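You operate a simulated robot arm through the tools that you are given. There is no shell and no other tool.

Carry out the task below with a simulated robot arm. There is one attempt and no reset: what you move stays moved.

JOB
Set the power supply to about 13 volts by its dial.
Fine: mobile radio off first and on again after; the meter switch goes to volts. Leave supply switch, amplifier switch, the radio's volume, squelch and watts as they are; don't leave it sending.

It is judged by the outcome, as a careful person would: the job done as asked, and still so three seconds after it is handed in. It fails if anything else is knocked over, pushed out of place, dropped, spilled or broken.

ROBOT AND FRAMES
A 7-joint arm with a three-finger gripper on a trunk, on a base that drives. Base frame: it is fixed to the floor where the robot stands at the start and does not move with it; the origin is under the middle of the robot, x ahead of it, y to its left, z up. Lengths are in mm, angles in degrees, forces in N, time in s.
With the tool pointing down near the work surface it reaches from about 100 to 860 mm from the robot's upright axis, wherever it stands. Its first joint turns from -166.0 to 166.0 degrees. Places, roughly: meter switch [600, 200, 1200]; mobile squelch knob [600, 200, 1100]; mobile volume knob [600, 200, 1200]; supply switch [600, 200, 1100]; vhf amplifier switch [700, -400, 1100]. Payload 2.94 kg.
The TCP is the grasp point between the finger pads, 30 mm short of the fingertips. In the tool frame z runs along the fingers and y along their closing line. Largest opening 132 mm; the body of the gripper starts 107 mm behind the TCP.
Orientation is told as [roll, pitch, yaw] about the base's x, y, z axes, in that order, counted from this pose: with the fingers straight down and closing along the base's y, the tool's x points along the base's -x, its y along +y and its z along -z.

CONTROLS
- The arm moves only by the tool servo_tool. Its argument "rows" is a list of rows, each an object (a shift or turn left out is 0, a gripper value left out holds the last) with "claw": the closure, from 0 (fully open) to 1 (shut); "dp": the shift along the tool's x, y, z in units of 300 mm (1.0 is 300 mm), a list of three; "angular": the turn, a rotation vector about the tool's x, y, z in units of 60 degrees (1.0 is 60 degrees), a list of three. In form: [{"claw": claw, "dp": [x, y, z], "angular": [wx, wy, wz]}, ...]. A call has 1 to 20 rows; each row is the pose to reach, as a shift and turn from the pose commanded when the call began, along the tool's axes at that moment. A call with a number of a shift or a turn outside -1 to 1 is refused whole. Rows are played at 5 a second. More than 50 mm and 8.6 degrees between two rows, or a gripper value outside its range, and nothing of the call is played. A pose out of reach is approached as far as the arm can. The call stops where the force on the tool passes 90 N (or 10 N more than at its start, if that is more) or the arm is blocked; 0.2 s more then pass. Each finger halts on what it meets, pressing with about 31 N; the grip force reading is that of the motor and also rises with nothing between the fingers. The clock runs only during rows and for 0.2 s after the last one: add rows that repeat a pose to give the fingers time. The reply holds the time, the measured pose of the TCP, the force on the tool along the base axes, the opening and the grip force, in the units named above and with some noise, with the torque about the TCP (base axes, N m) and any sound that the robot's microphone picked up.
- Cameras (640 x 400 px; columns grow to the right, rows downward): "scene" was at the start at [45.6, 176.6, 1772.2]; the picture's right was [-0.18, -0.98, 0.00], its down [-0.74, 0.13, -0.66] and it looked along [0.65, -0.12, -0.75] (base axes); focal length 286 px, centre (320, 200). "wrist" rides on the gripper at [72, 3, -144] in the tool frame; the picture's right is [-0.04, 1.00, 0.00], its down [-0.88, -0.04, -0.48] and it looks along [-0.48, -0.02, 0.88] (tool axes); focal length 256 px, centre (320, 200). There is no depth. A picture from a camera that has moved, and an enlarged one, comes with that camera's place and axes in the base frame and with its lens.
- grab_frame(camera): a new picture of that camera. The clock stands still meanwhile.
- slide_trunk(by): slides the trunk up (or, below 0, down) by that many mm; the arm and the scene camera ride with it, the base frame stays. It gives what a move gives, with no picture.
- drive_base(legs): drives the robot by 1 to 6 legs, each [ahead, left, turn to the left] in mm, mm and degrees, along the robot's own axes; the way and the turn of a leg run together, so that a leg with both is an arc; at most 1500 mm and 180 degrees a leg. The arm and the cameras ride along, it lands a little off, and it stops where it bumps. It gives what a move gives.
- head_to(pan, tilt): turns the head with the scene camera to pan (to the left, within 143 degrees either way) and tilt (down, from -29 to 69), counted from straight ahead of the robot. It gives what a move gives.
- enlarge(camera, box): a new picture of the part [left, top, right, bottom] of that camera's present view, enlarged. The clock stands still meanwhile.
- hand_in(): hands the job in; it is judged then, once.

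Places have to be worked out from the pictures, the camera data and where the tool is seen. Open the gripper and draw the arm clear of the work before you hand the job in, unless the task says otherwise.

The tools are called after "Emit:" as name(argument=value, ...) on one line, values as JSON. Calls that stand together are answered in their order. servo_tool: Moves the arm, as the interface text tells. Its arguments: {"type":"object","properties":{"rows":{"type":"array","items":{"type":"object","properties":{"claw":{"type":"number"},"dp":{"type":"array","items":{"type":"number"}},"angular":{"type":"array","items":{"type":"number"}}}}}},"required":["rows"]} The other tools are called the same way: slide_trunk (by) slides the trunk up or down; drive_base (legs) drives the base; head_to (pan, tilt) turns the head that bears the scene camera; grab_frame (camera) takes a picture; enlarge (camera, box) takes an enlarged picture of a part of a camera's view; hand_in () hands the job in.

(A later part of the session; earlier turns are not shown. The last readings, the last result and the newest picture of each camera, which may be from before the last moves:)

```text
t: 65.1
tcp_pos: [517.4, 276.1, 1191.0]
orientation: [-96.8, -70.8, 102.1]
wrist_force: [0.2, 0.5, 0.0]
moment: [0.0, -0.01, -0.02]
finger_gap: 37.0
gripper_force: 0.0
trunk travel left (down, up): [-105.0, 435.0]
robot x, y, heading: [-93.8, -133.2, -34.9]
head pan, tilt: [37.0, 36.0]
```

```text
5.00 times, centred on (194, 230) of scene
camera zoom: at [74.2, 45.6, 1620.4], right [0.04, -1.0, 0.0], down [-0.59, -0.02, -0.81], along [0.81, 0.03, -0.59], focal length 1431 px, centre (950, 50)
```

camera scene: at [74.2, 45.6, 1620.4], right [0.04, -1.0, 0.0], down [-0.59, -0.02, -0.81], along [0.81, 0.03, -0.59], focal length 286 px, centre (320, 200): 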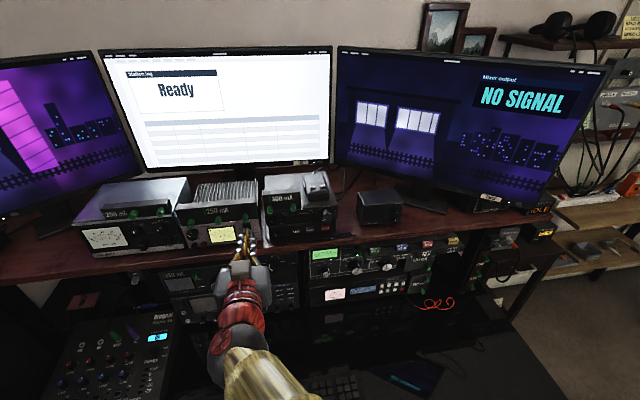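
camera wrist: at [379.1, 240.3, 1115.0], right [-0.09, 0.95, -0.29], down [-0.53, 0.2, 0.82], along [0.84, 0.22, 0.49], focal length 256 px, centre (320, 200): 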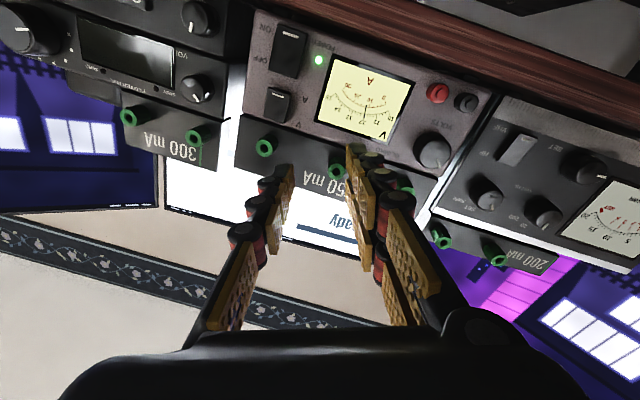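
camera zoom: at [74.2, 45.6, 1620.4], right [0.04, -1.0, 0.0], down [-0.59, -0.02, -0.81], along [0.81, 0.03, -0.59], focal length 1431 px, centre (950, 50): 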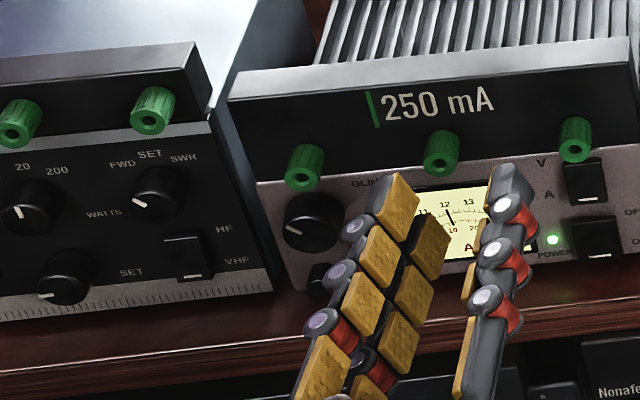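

Confirmed: the left side has two prongs, the right one; and the arm blocks again when folded with the target too far to its left. I'll reposition the base back and left so that the dial sits ~120 mm left of the robot's axis, keeping the fingers well clear of the shelf on the way.

Emit:
drive_base(legs=[[-150, 0, 0], [-73, 92, 0], [0, 0, -11]])

Emit:
head_to(pan=47, tilt=36)

Emit:
grab_frame(camera="scene")

Emit:
grab_frame(camera="wrist")

```text
t: 68.0
tcp_pos: [454.1, 355.8, 1195.1]
orientation: [-97.7, -70.9, 92.1]
wrist_force: [-0.5, 1.0, 0.4]
moment: [-0.04, -0.03, -0.01]
finger_gap: 37.3
gripper_force: 0.2
trunk travel left (down, up): [-105.0, 435.0]
robot x, y, heading: [-229.5, 72.2, -45.9]
head pan, tilt: [37.0, 36.0]
```

```text
t: 68.7
tcp_pos: [454.4, 353.9, 1196.0]
orientation: [-97.8, -71.0, 92.0]
wrist_force: [0.4, -0.4, -0.2]
moment: [0.01, -0.01, 0.02]
finger_gap: 37.1
gripper_force: 0.1
trunk travel left (down, up): [-105.0, 435.0]
robot x, y, heading: [-227.6, 70.4, -45.8]
head pan, tilt: [47.0, 36.0]
```

```text
taken
camera scene: at [-24.8, 228.1, 1620.4], right [0.02, -1.0, 0.0], down [-0.59, -0.01, -0.81], along [0.81, 0.01, -0.59], focal length 286 px, centre (320, 200)
```

scene: 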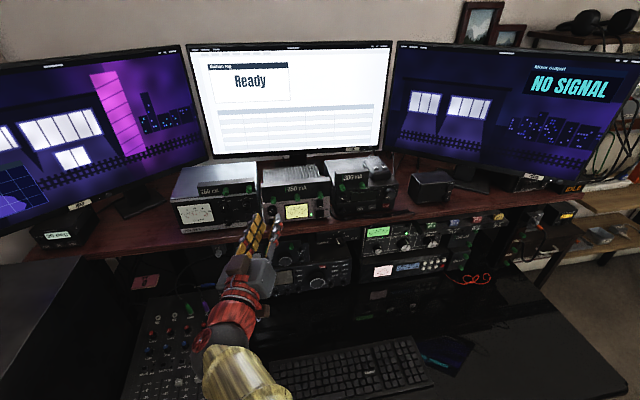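

```text
taken
camera wrist: at [311.9, 346.6, 1119.4], right [0.1, 0.95, -0.28], down [-0.49, 0.29, 0.82], along [0.87, 0.05, 0.49], focal length 256 px, centre (320, 200)
```

wrist: 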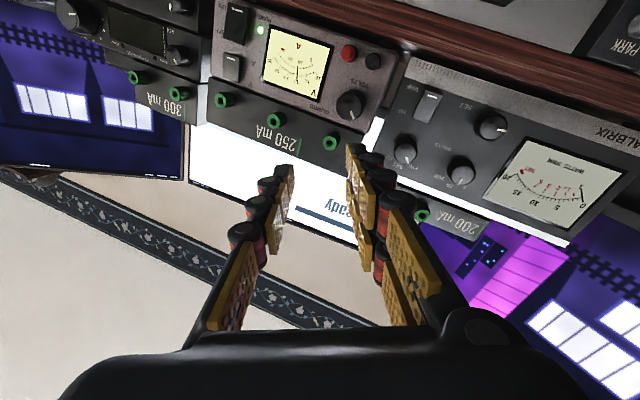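

Clear of everything. Now I level/yaw the tool onto the panel normal with the −20° roll and tuck it to a comfortable pose (≈660 ahead, 120 left of the axis) before driving forward.

Emit:
servo_tool(rows=[{"dp": [0.039, -0.017, -0.05], "angular": [-0.07, -0.015, 0.002]}, {"dp": [0.078, -0.034, -0.1], "angular": [-0.142, -0.03, 0.003]}, {"dp": [0.116, -0.051, -0.15], "angular": [-0.213, -0.046, 0.005]}, {"dp": [0.155, -0.069, -0.199], "angular": [-0.285, -0.061, 0.007]}, {"dp": [0.155, -0.069, -0.199], "angular": [-0.285, -0.061, 0.007]}, {"dp": [0.155, -0.069, -0.199], "angular": [-0.285, -0.061, 0.007]}])

Emit:
grab_frame(camera="wrist")

```text
t: 70.1
tcp_pos: [392.1, 325.2, 1155.0]
orientation: [-91.2, -71.2, 103.4]
wrist_force: [-1.0, -0.4, 0.8]
moment: [0.02, 0.01, -0.01]
finger_gap: 37.0
gripper_force: 0.1
trunk travel left (down, up): [-105.0, 435.0]
robot x, y, heading: [-226.1, 72.1, -46.0]
head pan, tilt: [47.0, 36.0]
```

```text
taken
camera wrist: at [256.9, 275.2, 1083.8], right [-0.2, 0.94, -0.28], down [-0.52, 0.14, 0.84], along [0.83, 0.32, 0.46], focal length 256 px, centre (320, 200)
```

wrist: 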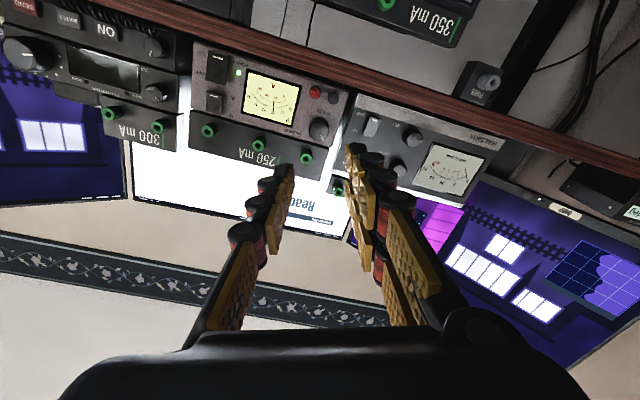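

Good: the tool is on the panel normal with the roll set. I drive the base ~90 mm along the normal so the arm needs only ~55 mm more.

Emit:
drive_base(legs=[[47.7, 76.3, 0]])

Emit:
grab_frame(camera="wrist")

Emit:
enlarge(camera="wrist", box=[240, 50, 400, 150])

Emit:
enlarge(camera="scene", box=[200, 180, 328, 260])

```text
t: 71.2
tcp_pos: [480.6, 343.7, 1155.0]
orientation: [-91.3, -71.2, 103.4]
wrist_force: [0.5, 0.1, 0.0]
moment: [0.01, 0.02, -0.01]
finger_gap: 37.1
gripper_force: 0.1
trunk travel left (down, up): [-105.0, 435.0]
robot x, y, heading: [-137.7, 89.8, -46.0]
head pan, tilt: [47.0, 36.0]
```

```text
taken
camera wrist: at [345.8, 293.5, 1084.0], right [-0.2, 0.94, -0.28], down [-0.52, 0.14, 0.84], along [0.83, 0.32, 0.46], focal length 256 px, centre (320, 200)
```

wrist: 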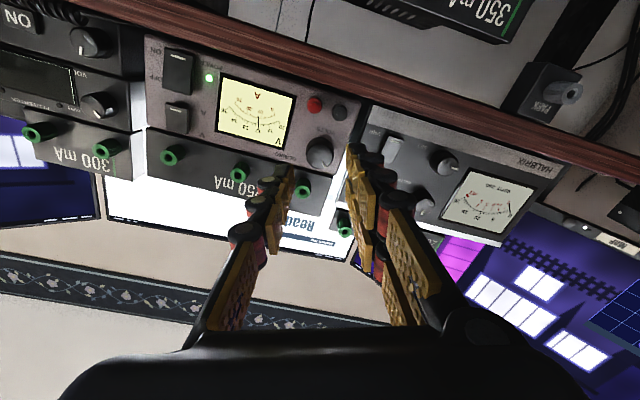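

```text
4.00 times, centred on (320, 100) of wrist
camera zoom: at [345.8, 293.5, 1084.0], right [-0.2, 0.94, -0.28], down [-0.52, 0.14, 0.84], along [0.83, 0.32, 0.46], focal length 1024 px, centre (320, 600)
```

zoom: 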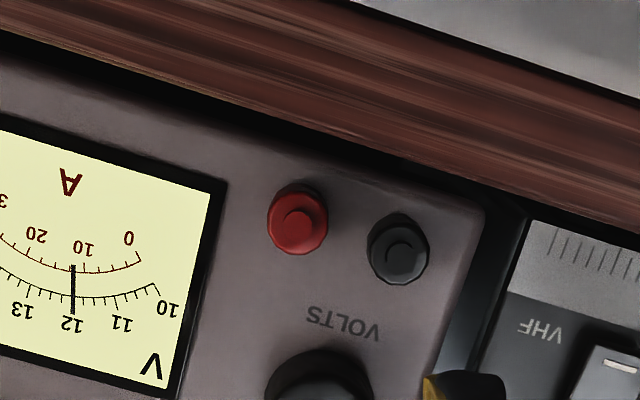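

```text
5.00 times, centred on (264, 220) of scene
camera zoom: at [63.8, 246.6, 1620.5], right [0.02, -1.0, 0.0], down [-0.59, -0.01, -0.81], along [0.81, 0.01, -0.59], focal length 1431 px, centre (600, 100)
```

zoom: 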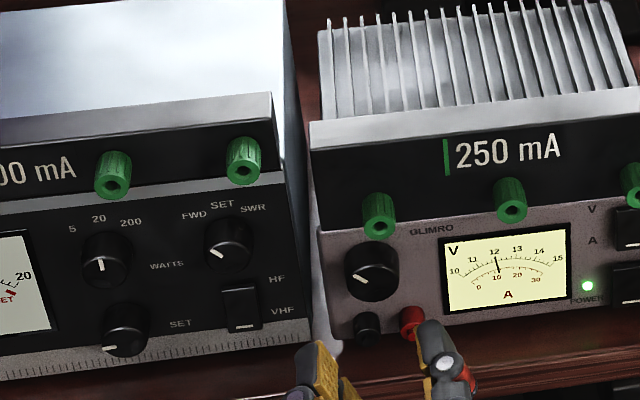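

Fingers are aligned in front of the dial. One more zoom on the dial from both cameras to set the lateral and vertical offset.

Emit:
enlarge(camera="wrist", box=[270, 110, 370, 172])

Emit:
enlarge(camera="scene", box=[248, 200, 312, 240])

```text
6.40 times, centred on (320, 141) of wrist
camera zoom: at [345.8, 293.5, 1084.0], right [-0.2, 0.94, -0.28], down [-0.52, 0.14, 0.84], along [0.83, 0.32, 0.46], focal length 1638 px, centre (320, 578)
```

zoom: 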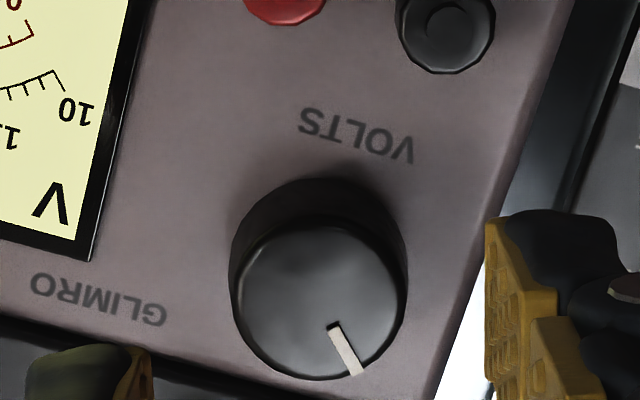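

```text
10.00 times, centred on (280, 220) of scene
camera zoom: at [63.8, 246.6, 1620.5], right [0.02, -1.0, 0.0], down [-0.59, -0.01, -0.81], along [0.81, 0.01, -0.59], focal length 2863 px, centre (720, 0)
```

zoom: 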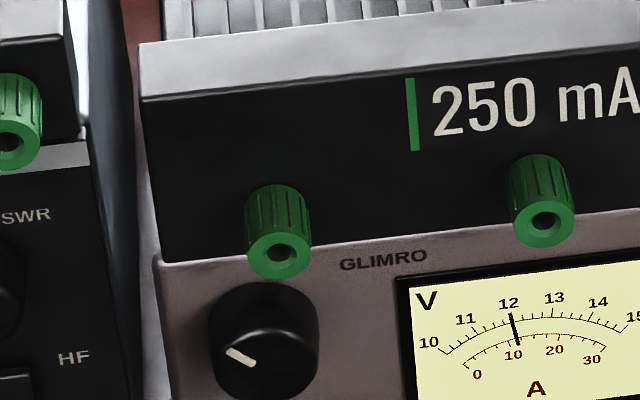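

Dial front is at about (554, 360.5, 1156), diameter 24 mm, and the tool axis passes within ~1 mm of it. I advance 55 mm so that the fingertips overlap the dial by ~8 mm, without closing yet.

Emit:
servo_tool(rows=[{"dp": [-0.004, 0.001, 0.04]}, {"dp": [-0.004, 0.001, 0.08]}, {"dp": [-0.004, 0.001, 0.12]}, {"dp": [-0.004, 0.001, 0.15]}, {"dp": [-0.004, 0.001, 0.17]}, {"dp": [-0.004, 0.001, 0.183]}, {"dp": [-0.004, 0.001, 0.183]}])

Emit:
enlarge(camera="wrist", box=[220, 90, 420, 215])

Emit:
enlarge(camera="scene", box=[232, 195, 328, 255])

```text
t: 72.8
tcp_pos: [533.8, 356.4, 1156.2]
orientation: [-91.2, -71.2, 103.3]
wrist_force: [0.2, 0.3, -0.5]
moment: [0.01, 0.0, 0.01]
finger_gap: 36.8
gripper_force: 0.0
trunk travel left (down, up): [-105.0, 435.0]
robot x, y, heading: [-136.0, 93.5, -45.9]
head pan, tilt: [47.0, 36.0]
```

```text
3.20 times, centred on (320, 152) of wrist
camera zoom: at [399.5, 305.7, 1085.2], right [-0.2, 0.94, -0.28], down [-0.52, 0.14, 0.84], along [0.83, 0.32, 0.46], focal length 819 px, centre (320, 352)
```

zoom: 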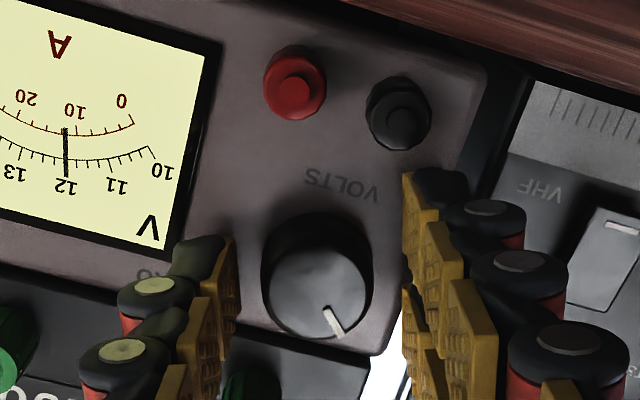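

```text
6.67 times, centred on (280, 225) of scene
camera zoom: at [64.2, 246.6, 1620.4], right [0.02, -1.0, 0.0], down [-0.59, -0.01, -0.81], along [0.81, 0.01, -0.59], focal length 1908 px, centre (587, 33)
```

zoom: 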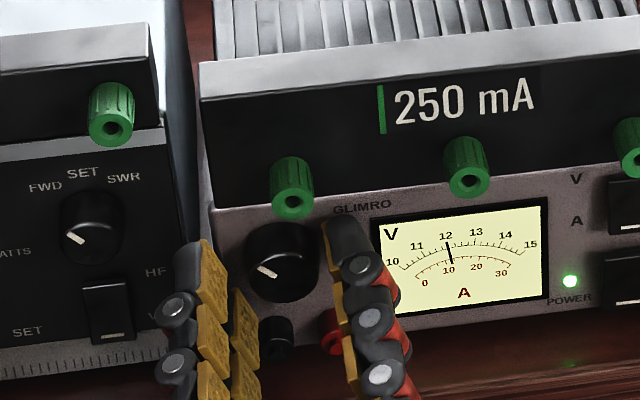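

Dial sits centred between the prongs with clearance all round. Closing the grip on it.

Emit:
servo_tool(rows=[{"claw": 0.8}, {"claw": 0.88}, {"claw": 1.0}, {"claw": 1.0}, {"claw": 1.0}])

Emit:
enlarge(camera="wrist", box=[220, 90, 420, 215])

Emit:
enlarge(camera="scene", box=[232, 195, 328, 255])

```text
t: 74.0
tcp_pos: [535.3, 354.8, 1156.2]
orientation: [-91.4, -71.2, 103.4]
wrist_force: [3.4, -4.0, 1.4]
moment: [0.05, -0.11, -0.18]
finger_gap: 23.5
gripper_force: 44.9
trunk travel left (down, up): [-105.0, 435.0]
robot x, y, heading: [-139.1, 90.8, -46.2]
head pan, tilt: [47.0, 36.0]
```

```text
3.20 times, centred on (320, 152) of wrist
camera zoom: at [399.7, 305.0, 1085.4], right [-0.2, 0.94, -0.28], down [-0.52, 0.14, 0.84], along [0.83, 0.31, 0.46], focal length 819 px, centre (320, 352)
```

zoom: 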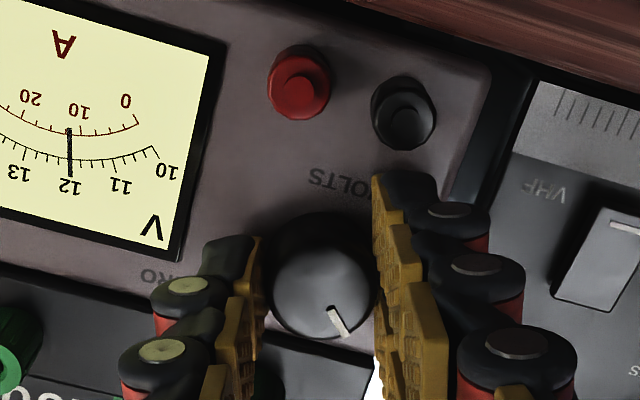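

```text
6.67 times, centred on (280, 225) of scene
camera zoom: at [64.5, 245.9, 1620.5], right [0.02, -1.0, 0.0], down [-0.59, -0.01, -0.81], along [0.81, 0.01, -0.59], focal length 1908 px, centre (587, 33)
```

zoom: 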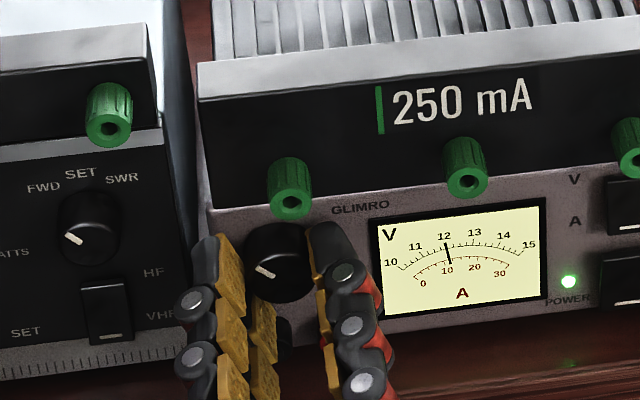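

Gripped (gap 23.5 mm, only ~5 N sideways). I turn clockwise 15° and read the meter.

Emit:
servo_tool(rows=[{"angular": [0, 0, 0.06]}, {"angular": [0, 0, 0.12]}, {"angular": [0, 0, 0.18]}, {"angular": [0, 0, 0.25]}, {"angular": [0, 0, 0.25]}])

Emit:
enlarge(camera="wrist", box=[220, 90, 420, 215])

Emit:
enlarge(camera="scene", box=[232, 195, 328, 255])

```text
t: 75.2
tcp_pos: [534.1, 356.5, 1156.0]
orientation: [-96.7, -86.3, 108.9]
wrist_force: [2.4, -6.4, 3.2]
moment: [0.06, -0.34, -0.26]
finger_gap: 23.7
gripper_force: 44.7
trunk travel left (down, up): [-105.0, 435.0]
robot x, y, heading: [-139.5, 87.6, -45.9]
head pan, tilt: [47.0, 36.0]
```

```text
3.20 times, centred on (320, 152) of wrist
camera zoom: at [395.7, 323.4, 1082.4], right [-0.21, 0.98, -0.02], down [-0.48, -0.08, 0.88], along [0.85, 0.19, 0.48], focal length 819 px, centre (320, 352)
```

zoom: 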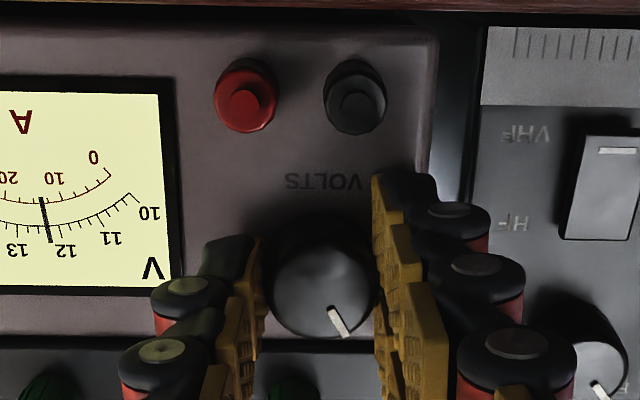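

```text
6.67 times, centred on (280, 225) of scene
camera zoom: at [64.1, 245.7, 1620.6], right [0.02, -1.0, 0.0], down [-0.59, -0.01, -0.81], along [0.81, 0.01, -0.59], focal length 1908 px, centre (587, 33)
```

zoom: 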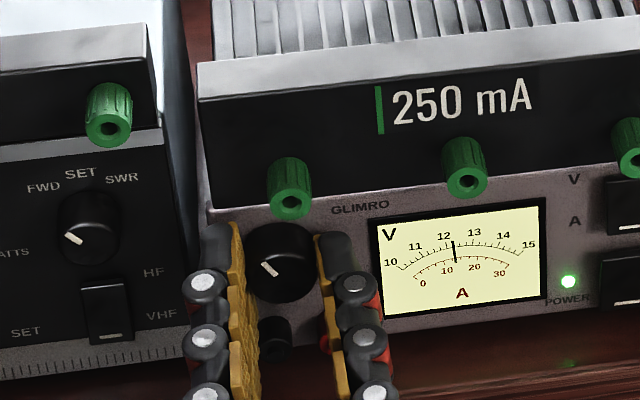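

The needle moved from ~12.1 to ~12.4 V, so about 50° per volt. I turn another 20° and re-read.

Emit:
servo_tool(rows=[{"angular": [0, 0, 0.06]}, {"angular": [0, 0, 0.12]}, {"angular": [0, 0, 0.18]}, {"angular": [0, 0, 0.24]}, {"angular": [0, 0, 0.3]}, {"angular": [0, 0, 0.333]}, {"angular": [0, 0, 0.333]}])

Emit:
enlarge(camera="wrist", box=[220, 90, 420, 215])

Emit:
enlarge(camera="scene", box=[232, 195, 328, 255])

Emit:
enlarge(camera="scene", box=[282, 220, 322, 245])

```text
t: 76.8
tcp_pos: [535.0, 356.0, 1156.0]
orientation: [91.4, -73.7, -79.2]
wrist_force: [2.0, -5.4, 1.4]
moment: [0.03, -0.29, -0.23]
finger_gap: 23.8
gripper_force: 44.8
trunk travel left (down, up): [-105.0, 435.0]
robot x, y, heading: [-139.3, 93.2, -46.0]
head pan, tilt: [47.0, 36.0]
```

```text
3.20 times, centred on (320, 152) of wrist
camera zoom: at [390.3, 347.7, 1086.3], right [-0.2, 0.93, 0.32], down [-0.41, -0.38, 0.83], along [0.89, 0.04, 0.46], focal length 819 px, centre (320, 352)
```

zoom: 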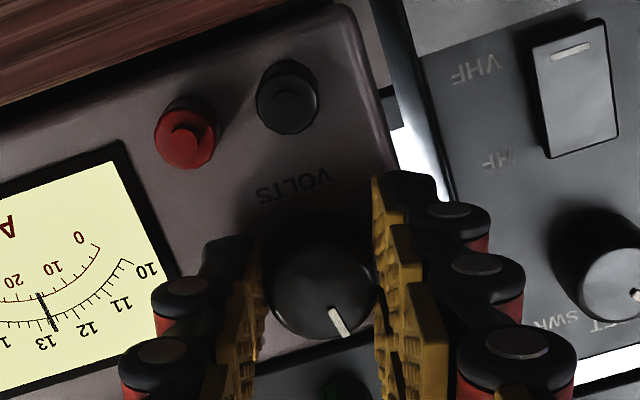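

```text
6.67 times, centred on (280, 225) of scene
camera zoom: at [64.2, 245.9, 1620.5], right [0.02, -1.0, 0.0], down [-0.59, -0.01, -0.81], along [0.81, 0.01, -0.59], focal length 1908 px, centre (587, 33)
```

zoom: 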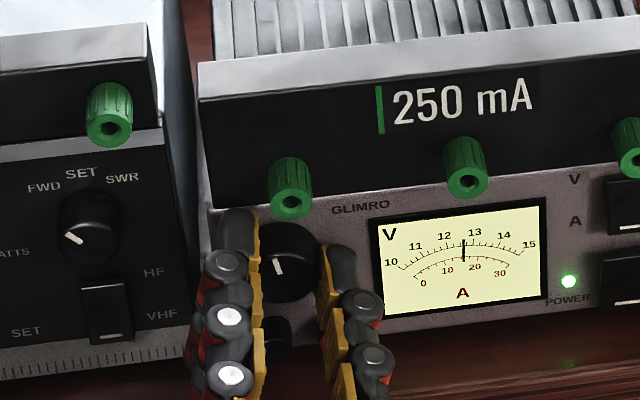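

```text
16.00 times, centred on (302, 232) of scene
camera zoom: at [64.2, 245.9, 1620.5], right [0.02, -1.0, 0.0], down [-0.59, -0.01, -0.81], along [0.81, 0.01, -0.59], focal length 4580 px, centre (608, -320)
```

zoom: 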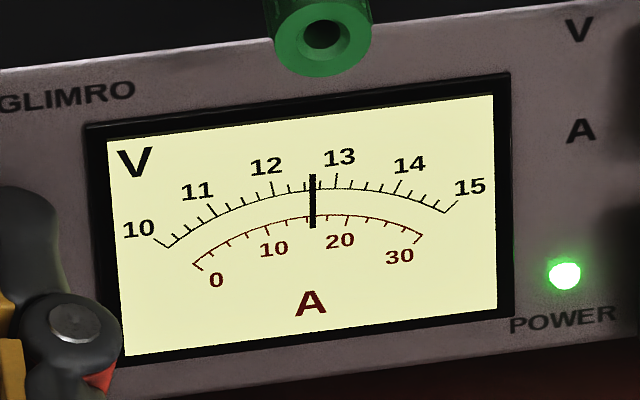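

Reading ≈ 12.65 V (about 58°/V), so ~20° more. I turn 11° then look again, watching clearance to the post and the neighbouring box.

Emit:
servo_tool(rows=[{"angular": [0, 0, 0.05]}, {"angular": [0, 0, 0.1]}, {"angular": [0, 0, 0.15]}, {"angular": [0, 0, 0.183]}, {"angular": [0, 0, 0.183]}])

Emit:
enlarge(camera="wrist", box=[220, 90, 420, 215])

Emit:
enlarge(camera="scene", box=[232, 195, 328, 255])

Emit:
enlarge(camera="scene", box=[282, 220, 322, 245])

```text
t: 78.0
tcp_pos: [535.0, 356.4, 1157.1]
orientation: [89.3, -63.1, -77.9]
wrist_force: [-1.0, -28.7, -15.6]
moment: [0.1, -0.44, -1.43]
finger_gap: 23.8
gripper_force: 45.1
out of reach, approached as far as the arm can: row 4, 5
trunk travel left (down, up): [-105.0, 435.0]
robot x, y, heading: [-135.3, 91.7, -45.9]
head pan, tilt: [47.0, 36.0]
```

```text
3.20 times, centred on (320, 152) of wrist
camera zoom: at [386.8, 362.0, 1094.1], right [-0.17, 0.85, 0.49], down [-0.38, -0.52, 0.77], along [0.91, -0.05, 0.41], focal length 819 px, centre (320, 352)
```

zoom: 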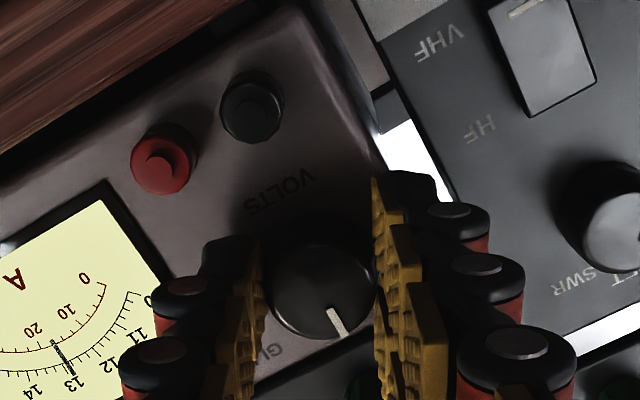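

```text
6.67 times, centred on (280, 225) of scene
camera zoom: at [65.5, 243.0, 1620.4], right [0.02, -1.0, 0.0], down [-0.59, -0.01, -0.81], along [0.81, 0.01, -0.59], focal length 1908 px, centre (587, 33)
```

zoom: 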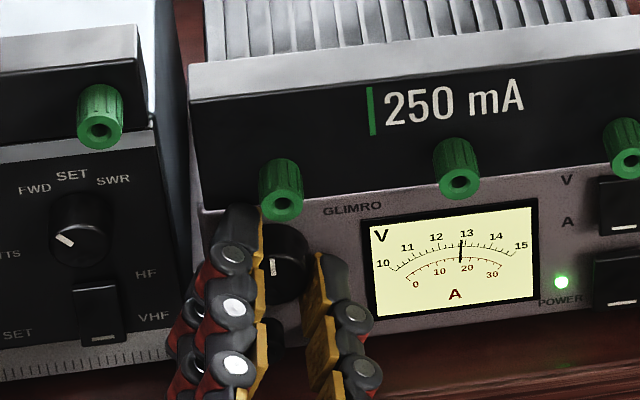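

```text
16.00 times, centred on (302, 232) of scene
camera zoom: at [65.5, 243.0, 1620.4], right [0.02, -1.0, 0.0], down [-0.59, -0.01, -0.81], along [0.81, 0.01, -0.59], focal length 4580 px, centre (608, -320)
```

zoom: 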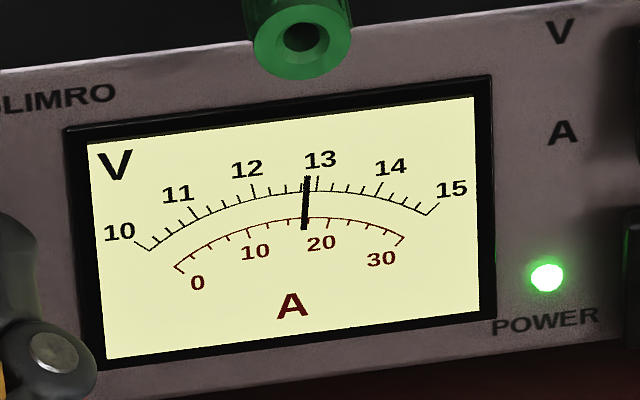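

Meter now ≈ 12.85 V, but the arm reached a limit and is straining ~30 N sideways. I release the dial, which relieves it, then will roll back and regrip for the last ~10°.

Emit:
servo_tool(rows=[{"claw": 0.8}, {"claw": 0.75}, {"claw": 0.72}, {"claw": 0.72}])

Emit:
enlarge(camera="scene", box=[232, 195, 328, 255])

Emit:
enlarge(camera="wrist", box=[220, 90, 420, 215])

```text
t: 79.0
tcp_pos: [532.9, 361.4, 1162.2]
orientation: [90.2, -63.1, -78.4]
wrist_force: [-0.1, -2.1, -2.1]
moment: [0.0, 0.08, -0.09]
finger_gap: 39.3
gripper_force: 1.7
trunk travel left (down, up): [-105.0, 435.0]
robot x, y, heading: [-141.2, 90.7, -46.0]
head pan, tilt: [47.0, 36.0]
```

```text
6.67 times, centred on (280, 225) of scene
camera zoom: at [64.3, 246.5, 1620.5], right [0.02, -1.0, 0.0], down [-0.59, -0.01, -0.81], along [0.81, 0.01, -0.59], focal length 1908 px, centre (587, 33)
```

zoom: 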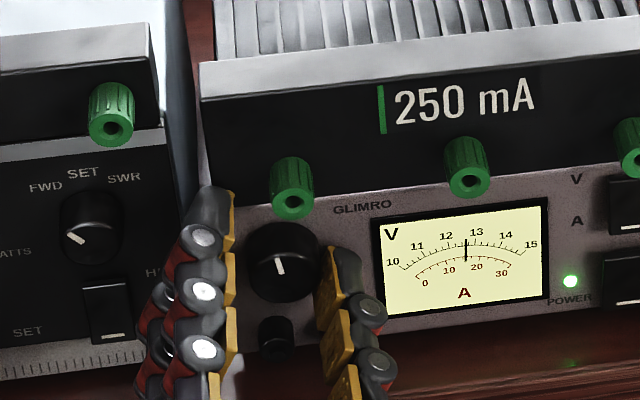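

```text
3.20 times, centred on (320, 152) of wrist
camera zoom: at [385.8, 366.4, 1098.1], right [-0.18, 0.85, 0.49], down [-0.38, -0.52, 0.77], along [0.91, -0.05, 0.42], focal length 819 px, centre (320, 352)
```

zoom: 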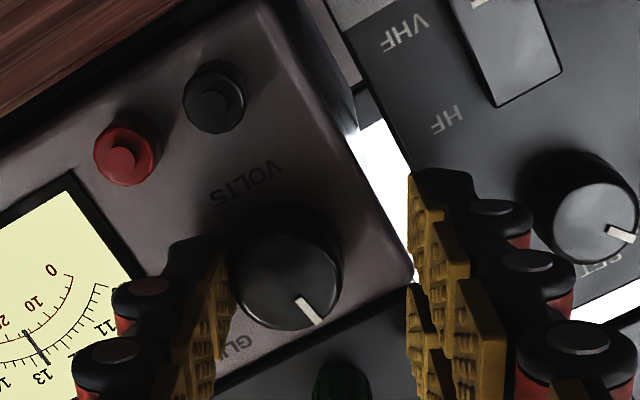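

The dial is free, the supply hasn't moved, and the pointer held. I recentre on the dial's axis and roll back 40° with the fingers open.

Emit:
servo_tool(rows=[{"dp": [0.005, -0.012, 0.001]}, {"dp": [0.01, -0.025, 0.003]}, {"dp": [0.01, -0.025, 0.003], "angular": [0, 0, -0.11]}, {"dp": [0.01, -0.025, 0.003], "angular": [0, 0, -0.22]}, {"dp": [0.01, -0.025, 0.003], "angular": [0, 0, -0.33]}, {"dp": [0.01, -0.025, 0.003], "angular": [0, 0, -0.44]}, {"dp": [0.01, -0.025, 0.003], "angular": [0, 0, -0.55]}, {"dp": [0.01, -0.025, 0.003], "angular": [0, 0, -0.65]}, {"dp": [0.01, -0.025, 0.003], "angular": [0, 0, -0.65]}])

Emit:
enlarge(camera="wrist", box=[220, 90, 420, 215])

Emit:
enlarge(camera="scene", box=[232, 195, 328, 255])

Emit:
enlarge(camera="scene", box=[282, 220, 322, 245])

```text
t: 81.0
tcp_pos: [535.4, 357.3, 1156.1]
orientation: [-91.9, -78.1, 104.1]
wrist_force: [0.2, -0.1, -0.3]
moment: [0.0, -0.01, 0.0]
finger_gap: 37.2
gripper_force: 0.0
out of reach, approached as far as the arm can: row 1, 2
trunk travel left (down, up): [-105.0, 435.0]
robot x, y, heading: [-136.4, 90.5, -45.9]
head pan, tilt: [47.0, 36.0]
```

```text
3.20 times, centred on (320, 152) of wrist
camera zoom: at [398.4, 314.2, 1082.2], right [-0.21, 0.96, -0.16], down [-0.5, 0.04, 0.86], along [0.84, 0.26, 0.48], focal length 819 px, centre (320, 352)
```

zoom: 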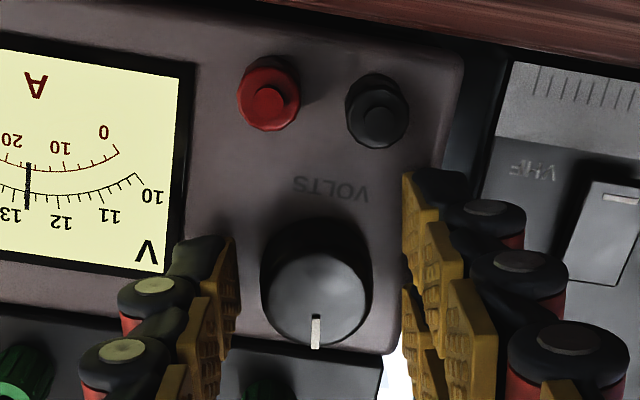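

```text
6.67 times, centred on (280, 225) of scene
camera zoom: at [64.2, 246.6, 1620.4], right [0.02, -1.0, 0.0], down [-0.59, -0.01, -0.81], along [0.81, 0.01, -0.59], focal length 1908 px, centre (587, 33)
```

zoom: 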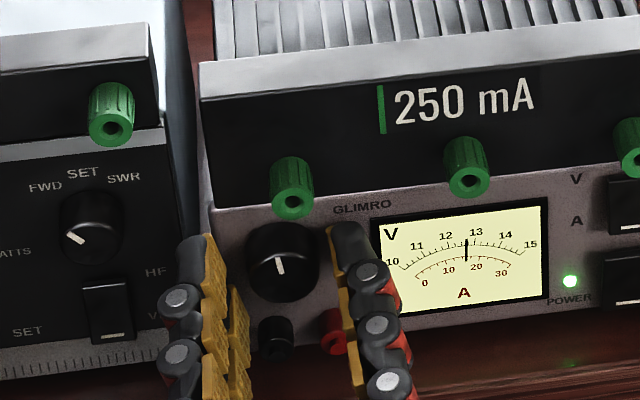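

```text
16.00 times, centred on (302, 232) of scene
camera zoom: at [64.2, 246.6, 1620.4], right [0.02, -1.0, 0.0], down [-0.59, -0.01, -0.81], along [0.81, 0.01, -0.59], focal length 4580 px, centre (608, -320)
```

zoom: 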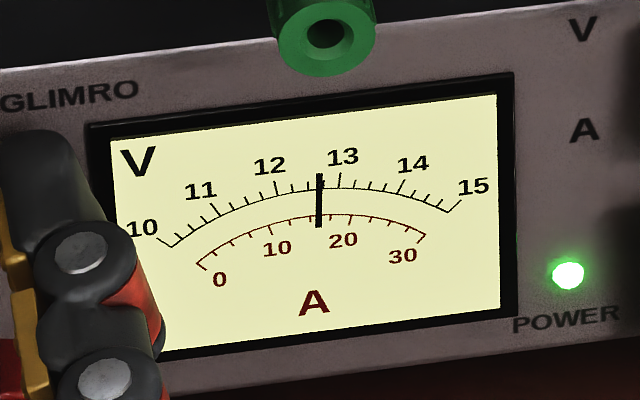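

Recentred. The needle reads about 12.7 V after release. I zoom in from the wrist camera as a second reading, then regrip.

Emit:
enlarge(camera="wrist", box=[180, 90, 290, 180])

Emit:
servo_tool(rows=[{"claw": 0.8}, {"claw": 0.88}, {"claw": 1.0}, {"claw": 1.0}, {"claw": 1.0}])

Emit:
enlarge(camera="scene", box=[282, 220, 322, 245])

```text
4.44 times, centred on (235, 135) of wrist
camera zoom: at [398.4, 314.2, 1082.2], right [-0.21, 0.96, -0.16], down [-0.5, 0.04, 0.86], along [0.84, 0.26, 0.48], focal length 1138 px, centre (698, 489)
```

zoom: 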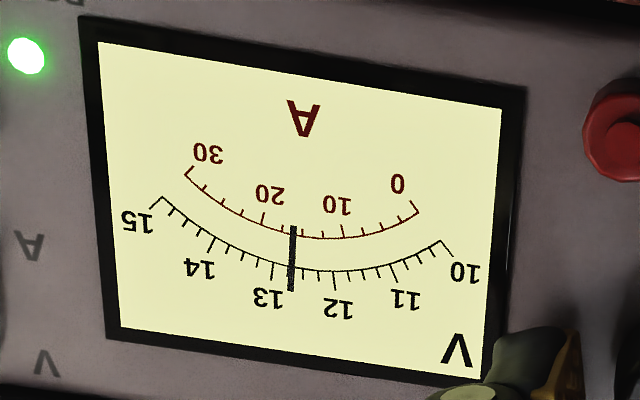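

```text
t: 82.2
tcp_pos: [534.7, 354.8, 1155.4]
orientation: [-92.0, -78.2, 104.1]
wrist_force: [2.8, -5.0, 0.9]
moment: [0.04, -0.25, -0.14]
finger_gap: 24.3
gripper_force: 45.0
trunk travel left (down, up): [-105.0, 435.0]
robot x, y, heading: [-135.1, 91.0, -46.1]
head pan, tilt: [47.0, 36.0]
```

```text
16.00 times, centred on (302, 232) of scene
camera zoom: at [64.5, 245.8, 1620.5], right [0.02, -1.0, 0.0], down [-0.59, -0.01, -0.81], along [0.81, 0.01, -0.59], focal length 4580 px, centre (608, -320)
```

zoom: 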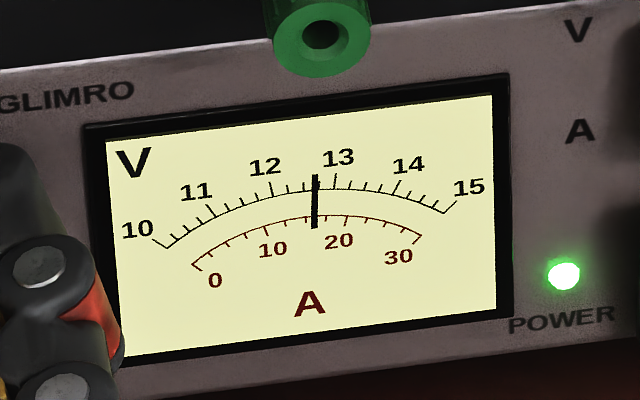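

Both cameras agree on ~12.68 V, so about 19° more. Turning.

Emit:
servo_tool(rows=[{"angular": [0, 0, 0.06]}, {"angular": [0, 0, 0.12]}, {"angular": [0, 0, 0.18]}, {"angular": [0, 0, 0.24]}, {"angular": [0, 0, 0.3]}, {"angular": [0, 0, 0.317]}, {"angular": [0, 0, 0.317]}])

Emit:
enlarge(camera="wrist", box=[180, 90, 290, 180])

Emit:
enlarge(camera="scene", box=[282, 220, 322, 245])

```text
t: 83.8
tcp_pos: [534.4, 355.4, 1155.8]
orientation: [93.4, -82.8, -81.1]
wrist_force: [0.2, -2.9, 1.8]
moment: [0.1, -0.32, -0.18]
finger_gap: 23.9
gripper_force: 44.4
trunk travel left (down, up): [-105.0, 435.0]
robot x, y, heading: [-135.9, 89.9, -46.2]
head pan, tilt: [47.0, 36.0]
```

```text
4.44 times, centred on (235, 135) of wrist
camera zoom: at [393.6, 337.3, 1082.3], right [-0.21, 0.96, 0.17], down [-0.44, -0.25, 0.86], along [0.87, 0.11, 0.48], focal length 1138 px, centre (698, 489)
```

zoom: 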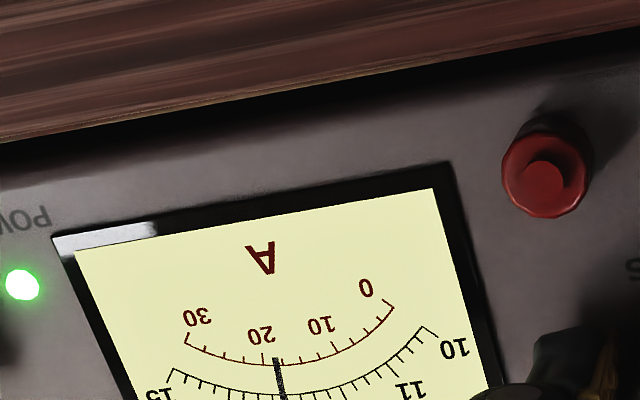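

```text
16.00 times, centred on (302, 232) of scene
camera zoom: at [64.0, 246.2, 1620.5], right [0.02, -1.0, 0.0], down [-0.59, -0.01, -0.81], along [0.81, 0.01, -0.59], focal length 4580 px, centre (608, -320)
```

zoom: 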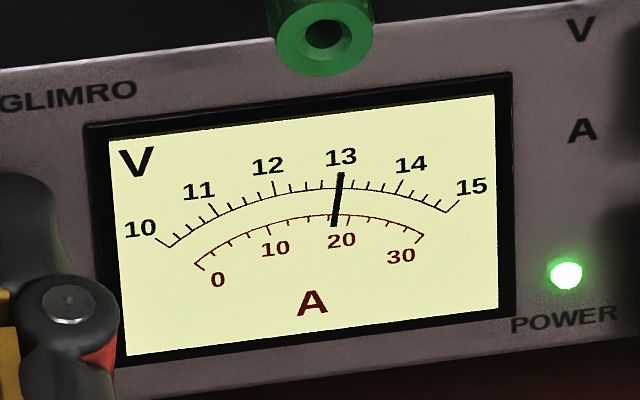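

The needle sits right on 13. I release the dial and withdraw straight back, then verify.

Emit:
servo_tool(rows=[{"claw": 0.8}, {"claw": 0.75}, {"claw": 0.72}, {"claw": 0.72}])

Emit:
servo_tool(rows=[{"dp": [0, 0, -0.05]}, {"dp": [0, 0, -0.1]}, {"dp": [0, 0, -0.16]}, {"dp": [0, 0, -0.22]}, {"dp": [0, 0, -0.22]}])

Emit:
enlarge(camera="scene", box=[282, 220, 322, 245])

Emit:
enlarge(camera="scene", box=[200, 180, 360, 280])

```text
t: 84.8
tcp_pos: [536.7, 355.9, 1155.4]
orientation: [93.3, -82.9, -81.1]
wrist_force: [-0.1, -0.4, -0.3]
moment: [-0.03, 0.01, 0.04]
finger_gap: 36.7
gripper_force: 0.0
trunk travel left (down, up): [-105.0, 435.0]
robot x, y, heading: [-138.6, 92.3, -46.2]
head pan, tilt: [47.0, 36.0]
```

```text
t: 86.0
tcp_pos: [471.3, 341.6, 1154.3]
orientation: [93.2, -82.9, -81.0]
wrist_force: [0.1, -0.3, 0.1]
moment: [-0.04, 0.0, 0.02]
finger_gap: 37.0
gripper_force: 0.0
trunk travel left (down, up): [-105.0, 435.0]
robot x, y, heading: [-138.0, 93.2, -46.2]
head pan, tilt: [47.0, 36.0]
```

```text
16.00 times, centred on (302, 232) of scene
camera zoom: at [63.8, 246.4, 1620.5], right [0.02, -1.0, 0.0], down [-0.59, -0.01, -0.81], along [0.81, 0.01, -0.59], focal length 4580 px, centre (608, -320)
```

zoom: 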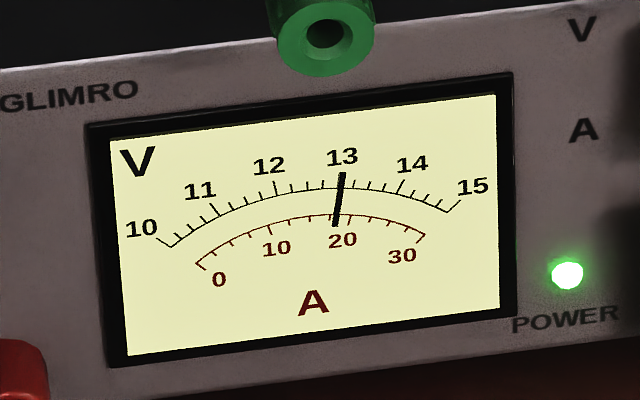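

```text
4.00 times, centred on (280, 230) of scene
camera zoom: at [63.8, 246.4, 1620.5], right [0.02, -1.0, 0.0], down [-0.59, -0.01, -0.81], along [0.81, 0.01, -0.59], focal length 1145 px, centre (480, 80)
```

zoom: 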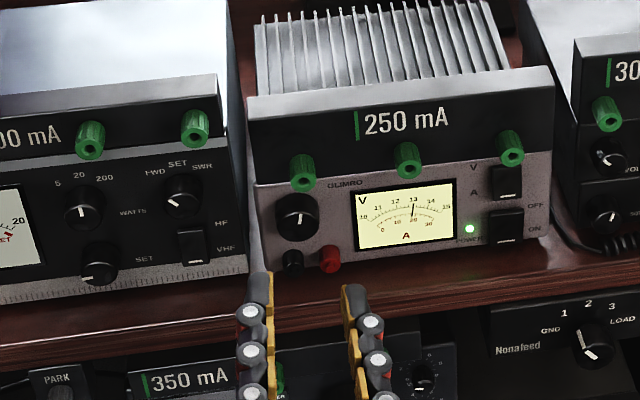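

13.0 V holds after release, and everything on the shelf is in place. Now I close the fingers and drive the base right so the tool stands ~100 mm in front of the radio's ON button.

Emit:
servo_tool(rows=[{"claw": 1.0, "angular": [0, 0, -0.06]}, {"claw": 1.0, "angular": [0, 0, -0.12]}, {"claw": 1.0, "angular": [0, 0, -0.12]}])

Emit:
drive_base(legs=[[194, -152, 0]])

Emit:
grab_frame(camera="wrist")

Emit:
grab_frame(camera="scene")

```text
t: 86.8
tcp_pos: [470.8, 343.1, 1154.4]
orientation: [-165.2, -89.5, 177.5]
wrist_force: [-0.2, 0.1, -0.2]
moment: [-0.04, 0.01, -0.01]
finger_gap: 0.1
gripper_force: 15.6
trunk travel left (down, up): [-105.0, 435.0]
robot x, y, heading: [-138.2, 90.4, -45.9]
head pan, tilt: [47.0, 36.0]
```

```text
t: 88.7
tcp_pos: [496.0, 95.4, 1154.6]
orientation: [-169.8, -89.7, -178.1]
wrist_force: [-0.2, -0.4, 0.3]
moment: [-0.01, -0.01, -0.01]
finger_gap: 0.1
gripper_force: 28.8
trunk travel left (down, up): [-105.0, 435.0]
robot x, y, heading: [-111.8, -155.3, -46.0]
head pan, tilt: [47.0, 36.0]
```

```text
taken
camera wrist: at [357.2, 67.9, 1080.7], right [-0.21, 0.98, 0.04], down [-0.46, -0.14, 0.88], along [0.86, 0.16, 0.48], focal length 256 px, centre (320, 200)
```

wrist: 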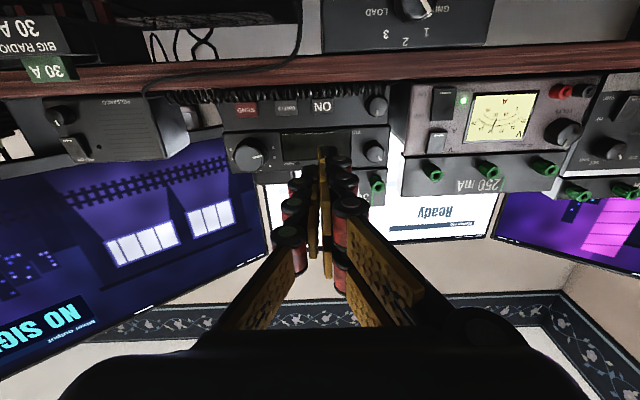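

```text
taken
camera scene: at [90.1, 0.4, 1620.4], right [0.02, -1.0, 0.0], down [-0.59, -0.01, -0.81], along [0.81, 0.01, -0.59], focal length 286 px, centre (320, 200)
```

scene: 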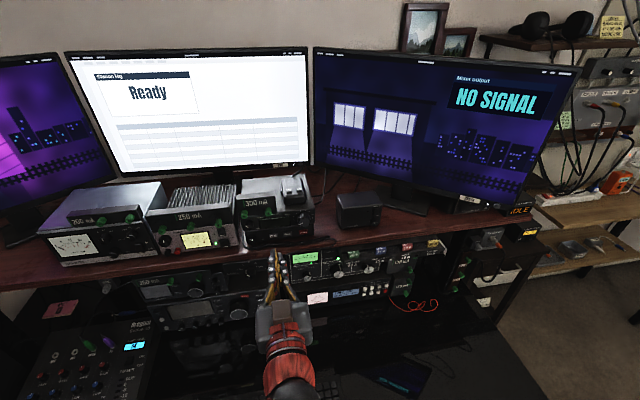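

The tool is on the normal, 100 mm out from ON. I come down to z≈1133 and approach to ~20 mm short.

Emit:
servo_tool(rows=[{"dp": [0.072, 0.002, 0.0]}, {"dp": [0.072, 0.002, 0.06]}, {"dp": [0.072, 0.002, 0.13]}, {"dp": [0.072, 0.002, 0.2]}, {"dp": [0.072, 0.002, 0.26]}, {"dp": [0.072, 0.002, 0.26]}])

Emit:
enlarge(camera="wrist", box=[220, 80, 420, 205])

Emit:
enlarge(camera="scene", box=[216, 190, 344, 270])

```text
t: 90.0
tcp_pos: [574.4, 112.8, 1134.6]
orientation: [-169.4, -89.6, -178.6]
wrist_force: [0.6, 0.4, 0.4]
moment: [-0.01, -0.02, 0.0]
finger_gap: 0.0
gripper_force: 28.6
trunk travel left (down, up): [-105.0, 435.0]
robot x, y, heading: [-115.3, -157.6, -46.1]
head pan, tilt: [47.0, 36.0]
```

```text
3.20 times, centred on (320, 142) of wrist
camera zoom: at [433.8, 84.9, 1060.0], right [-0.21, 0.98, 0.04], down [-0.46, -0.14, 0.88], along [0.86, 0.16, 0.48], focal length 819 px, centre (320, 384)
```

zoom: 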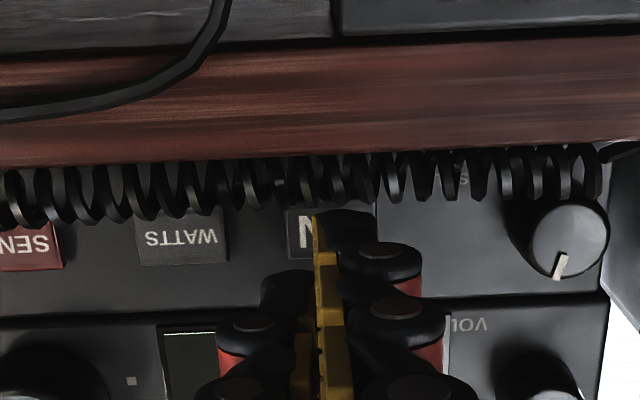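

```text
5.00 times, centred on (280, 230) of scene
camera zoom: at [90.4, 0.2, 1620.4], right [0.02, -1.0, 0.0], down [-0.59, -0.01, -0.81], along [0.81, 0.01, -0.59], focal length 1431 px, centre (520, 50)
```

zoom: 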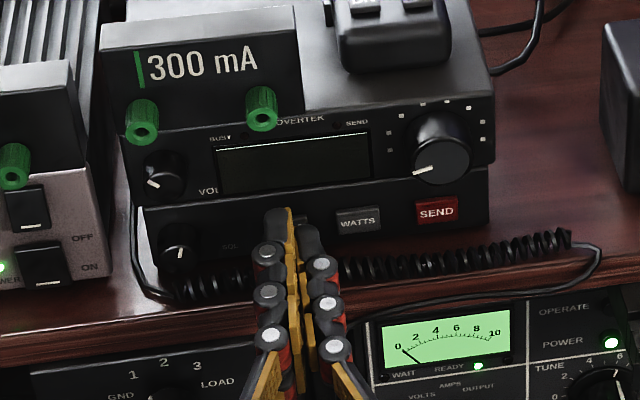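

Well aligned, clear of the cord. Creeping to the button; last time it clicked at TCP x≈596.

Emit:
servo_tool(rows=[{"dp": [0, 0, 0.02]}, {"dp": [0, 0, 0.04]}, {"dp": [0, 0, 0.05]}, {"dp": [0, 0, 0.056]}, {"dp": [0, 0, 0.061]}])

Emit:
enlarge(camera="scene", box=[216, 190, 344, 270])

```text
t: 91.2
tcp_pos: [593.1, 116.4, 1133.0]
orientation: [-170.2, -89.6, -177.7]
wrist_force: [-0.2, 0.8, 0.2]
moment: [-0.03, 0.0, 0.02]
finger_gap: 0.1
gripper_force: 28.9
trunk travel left (down, up): [-105.0, 435.0]
robot x, y, heading: [-114.5, -154.8, -46.0]
head pan, tilt: [47.0, 36.0]
```

```text
5.00 times, centred on (280, 230) of scene
camera zoom: at [90.2, 0.2, 1620.4], right [0.02, -1.0, 0.0], down [-0.59, -0.01, -0.81], along [0.81, 0.01, -0.59], focal length 1431 px, centre (520, 50)
```

zoom: 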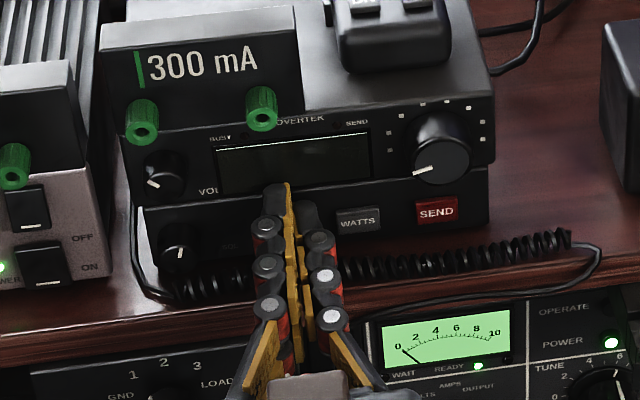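

Still no contact. A few more 1 mm steps.

Emit:
servo_tool(rows=[{"dp": [0, 0, 0.004]}, {"dp": [0, 0, 0.007]}, {"dp": [0, 0, 0.01]}])

Emit:
enlarge(camera="scene", box=[216, 190, 344, 270])

```text
t: 92.0
tcp_pos: [594.2, 116.4, 1134.3]
orientation: [-170.9, -89.6, -177.0]
wrist_force: [-2.1, -0.2, -0.7]
moment: [-0.03, 0.04, -0.02]
finger_gap: 5.9
gripper_force: 28.9
trunk travel left (down, up): [-105.0, 435.0]
robot x, y, heading: [-110.4, -156.4, -46.0]
head pan, tilt: [47.0, 36.0]
heard: click
```

```text
5.00 times, centred on (280, 230) of scene
camera zoom: at [90.0, 0.1, 1620.5], right [0.02, -1.0, 0.0], down [-0.59, -0.01, -0.81], along [0.81, 0.01, -0.59], focal length 1431 px, centre (520, 50)
```

zoom: 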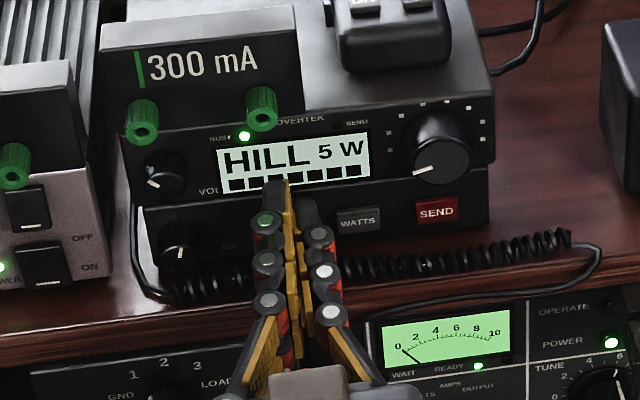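

Click — the radio is back on (HILL, 5 W, SEND lamp dark). I withdraw straight back in moderate steps.

Emit:
servo_tool(rows=[{"dp": [0, 0, -0.02]}, {"dp": [0, 0, -0.06]}, {"dp": [0, 0, -0.12]}, {"dp": [0, 0, -0.18]}, {"dp": [0, 0, -0.24]}, {"dp": [0, 0, -0.3]}, {"dp": [0, 0, -0.35]}, {"dp": [0, 0, -0.35]}])

Emit:
grab_frame(camera="scene")

Emit:
enlarge(camera="scene", box=[140, 170, 340, 295])

```text
t: 93.8
tcp_pos: [491.1, 94.8, 1132.0]
orientation: [-173.4, -89.5, -174.4]
wrist_force: [-0.9, -0.2, -0.6]
moment: [-0.04, 0.02, 0.02]
finger_gap: 0.1
gripper_force: 29.1
trunk travel left (down, up): [-105.0, 435.0]
robot x, y, heading: [-111.7, -155.1, -46.0]
head pan, tilt: [47.0, 36.0]
```

```text
taken
camera scene: at [89.9, 0.0, 1620.5], right [0.02, -1.0, 0.0], down [-0.59, -0.01, -0.81], along [0.81, 0.01, -0.59], focal length 286 px, centre (320, 200)
```

scene: 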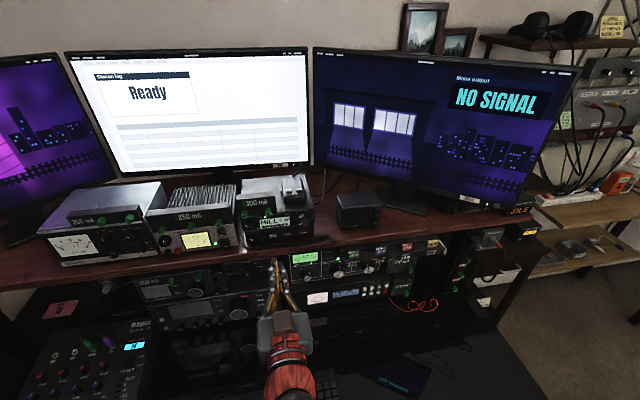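

```text
3.20 times, centred on (240, 232) of scene
camera zoom: at [89.9, 0.0, 1620.5], right [0.02, -1.0, 0.0], down [-0.59, -0.01, -0.81], along [0.81, 0.01, -0.59], focal length 916 px, centre (576, 96)
```

zoom: 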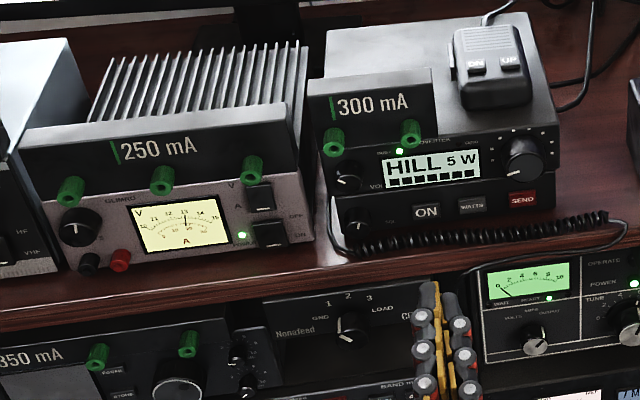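

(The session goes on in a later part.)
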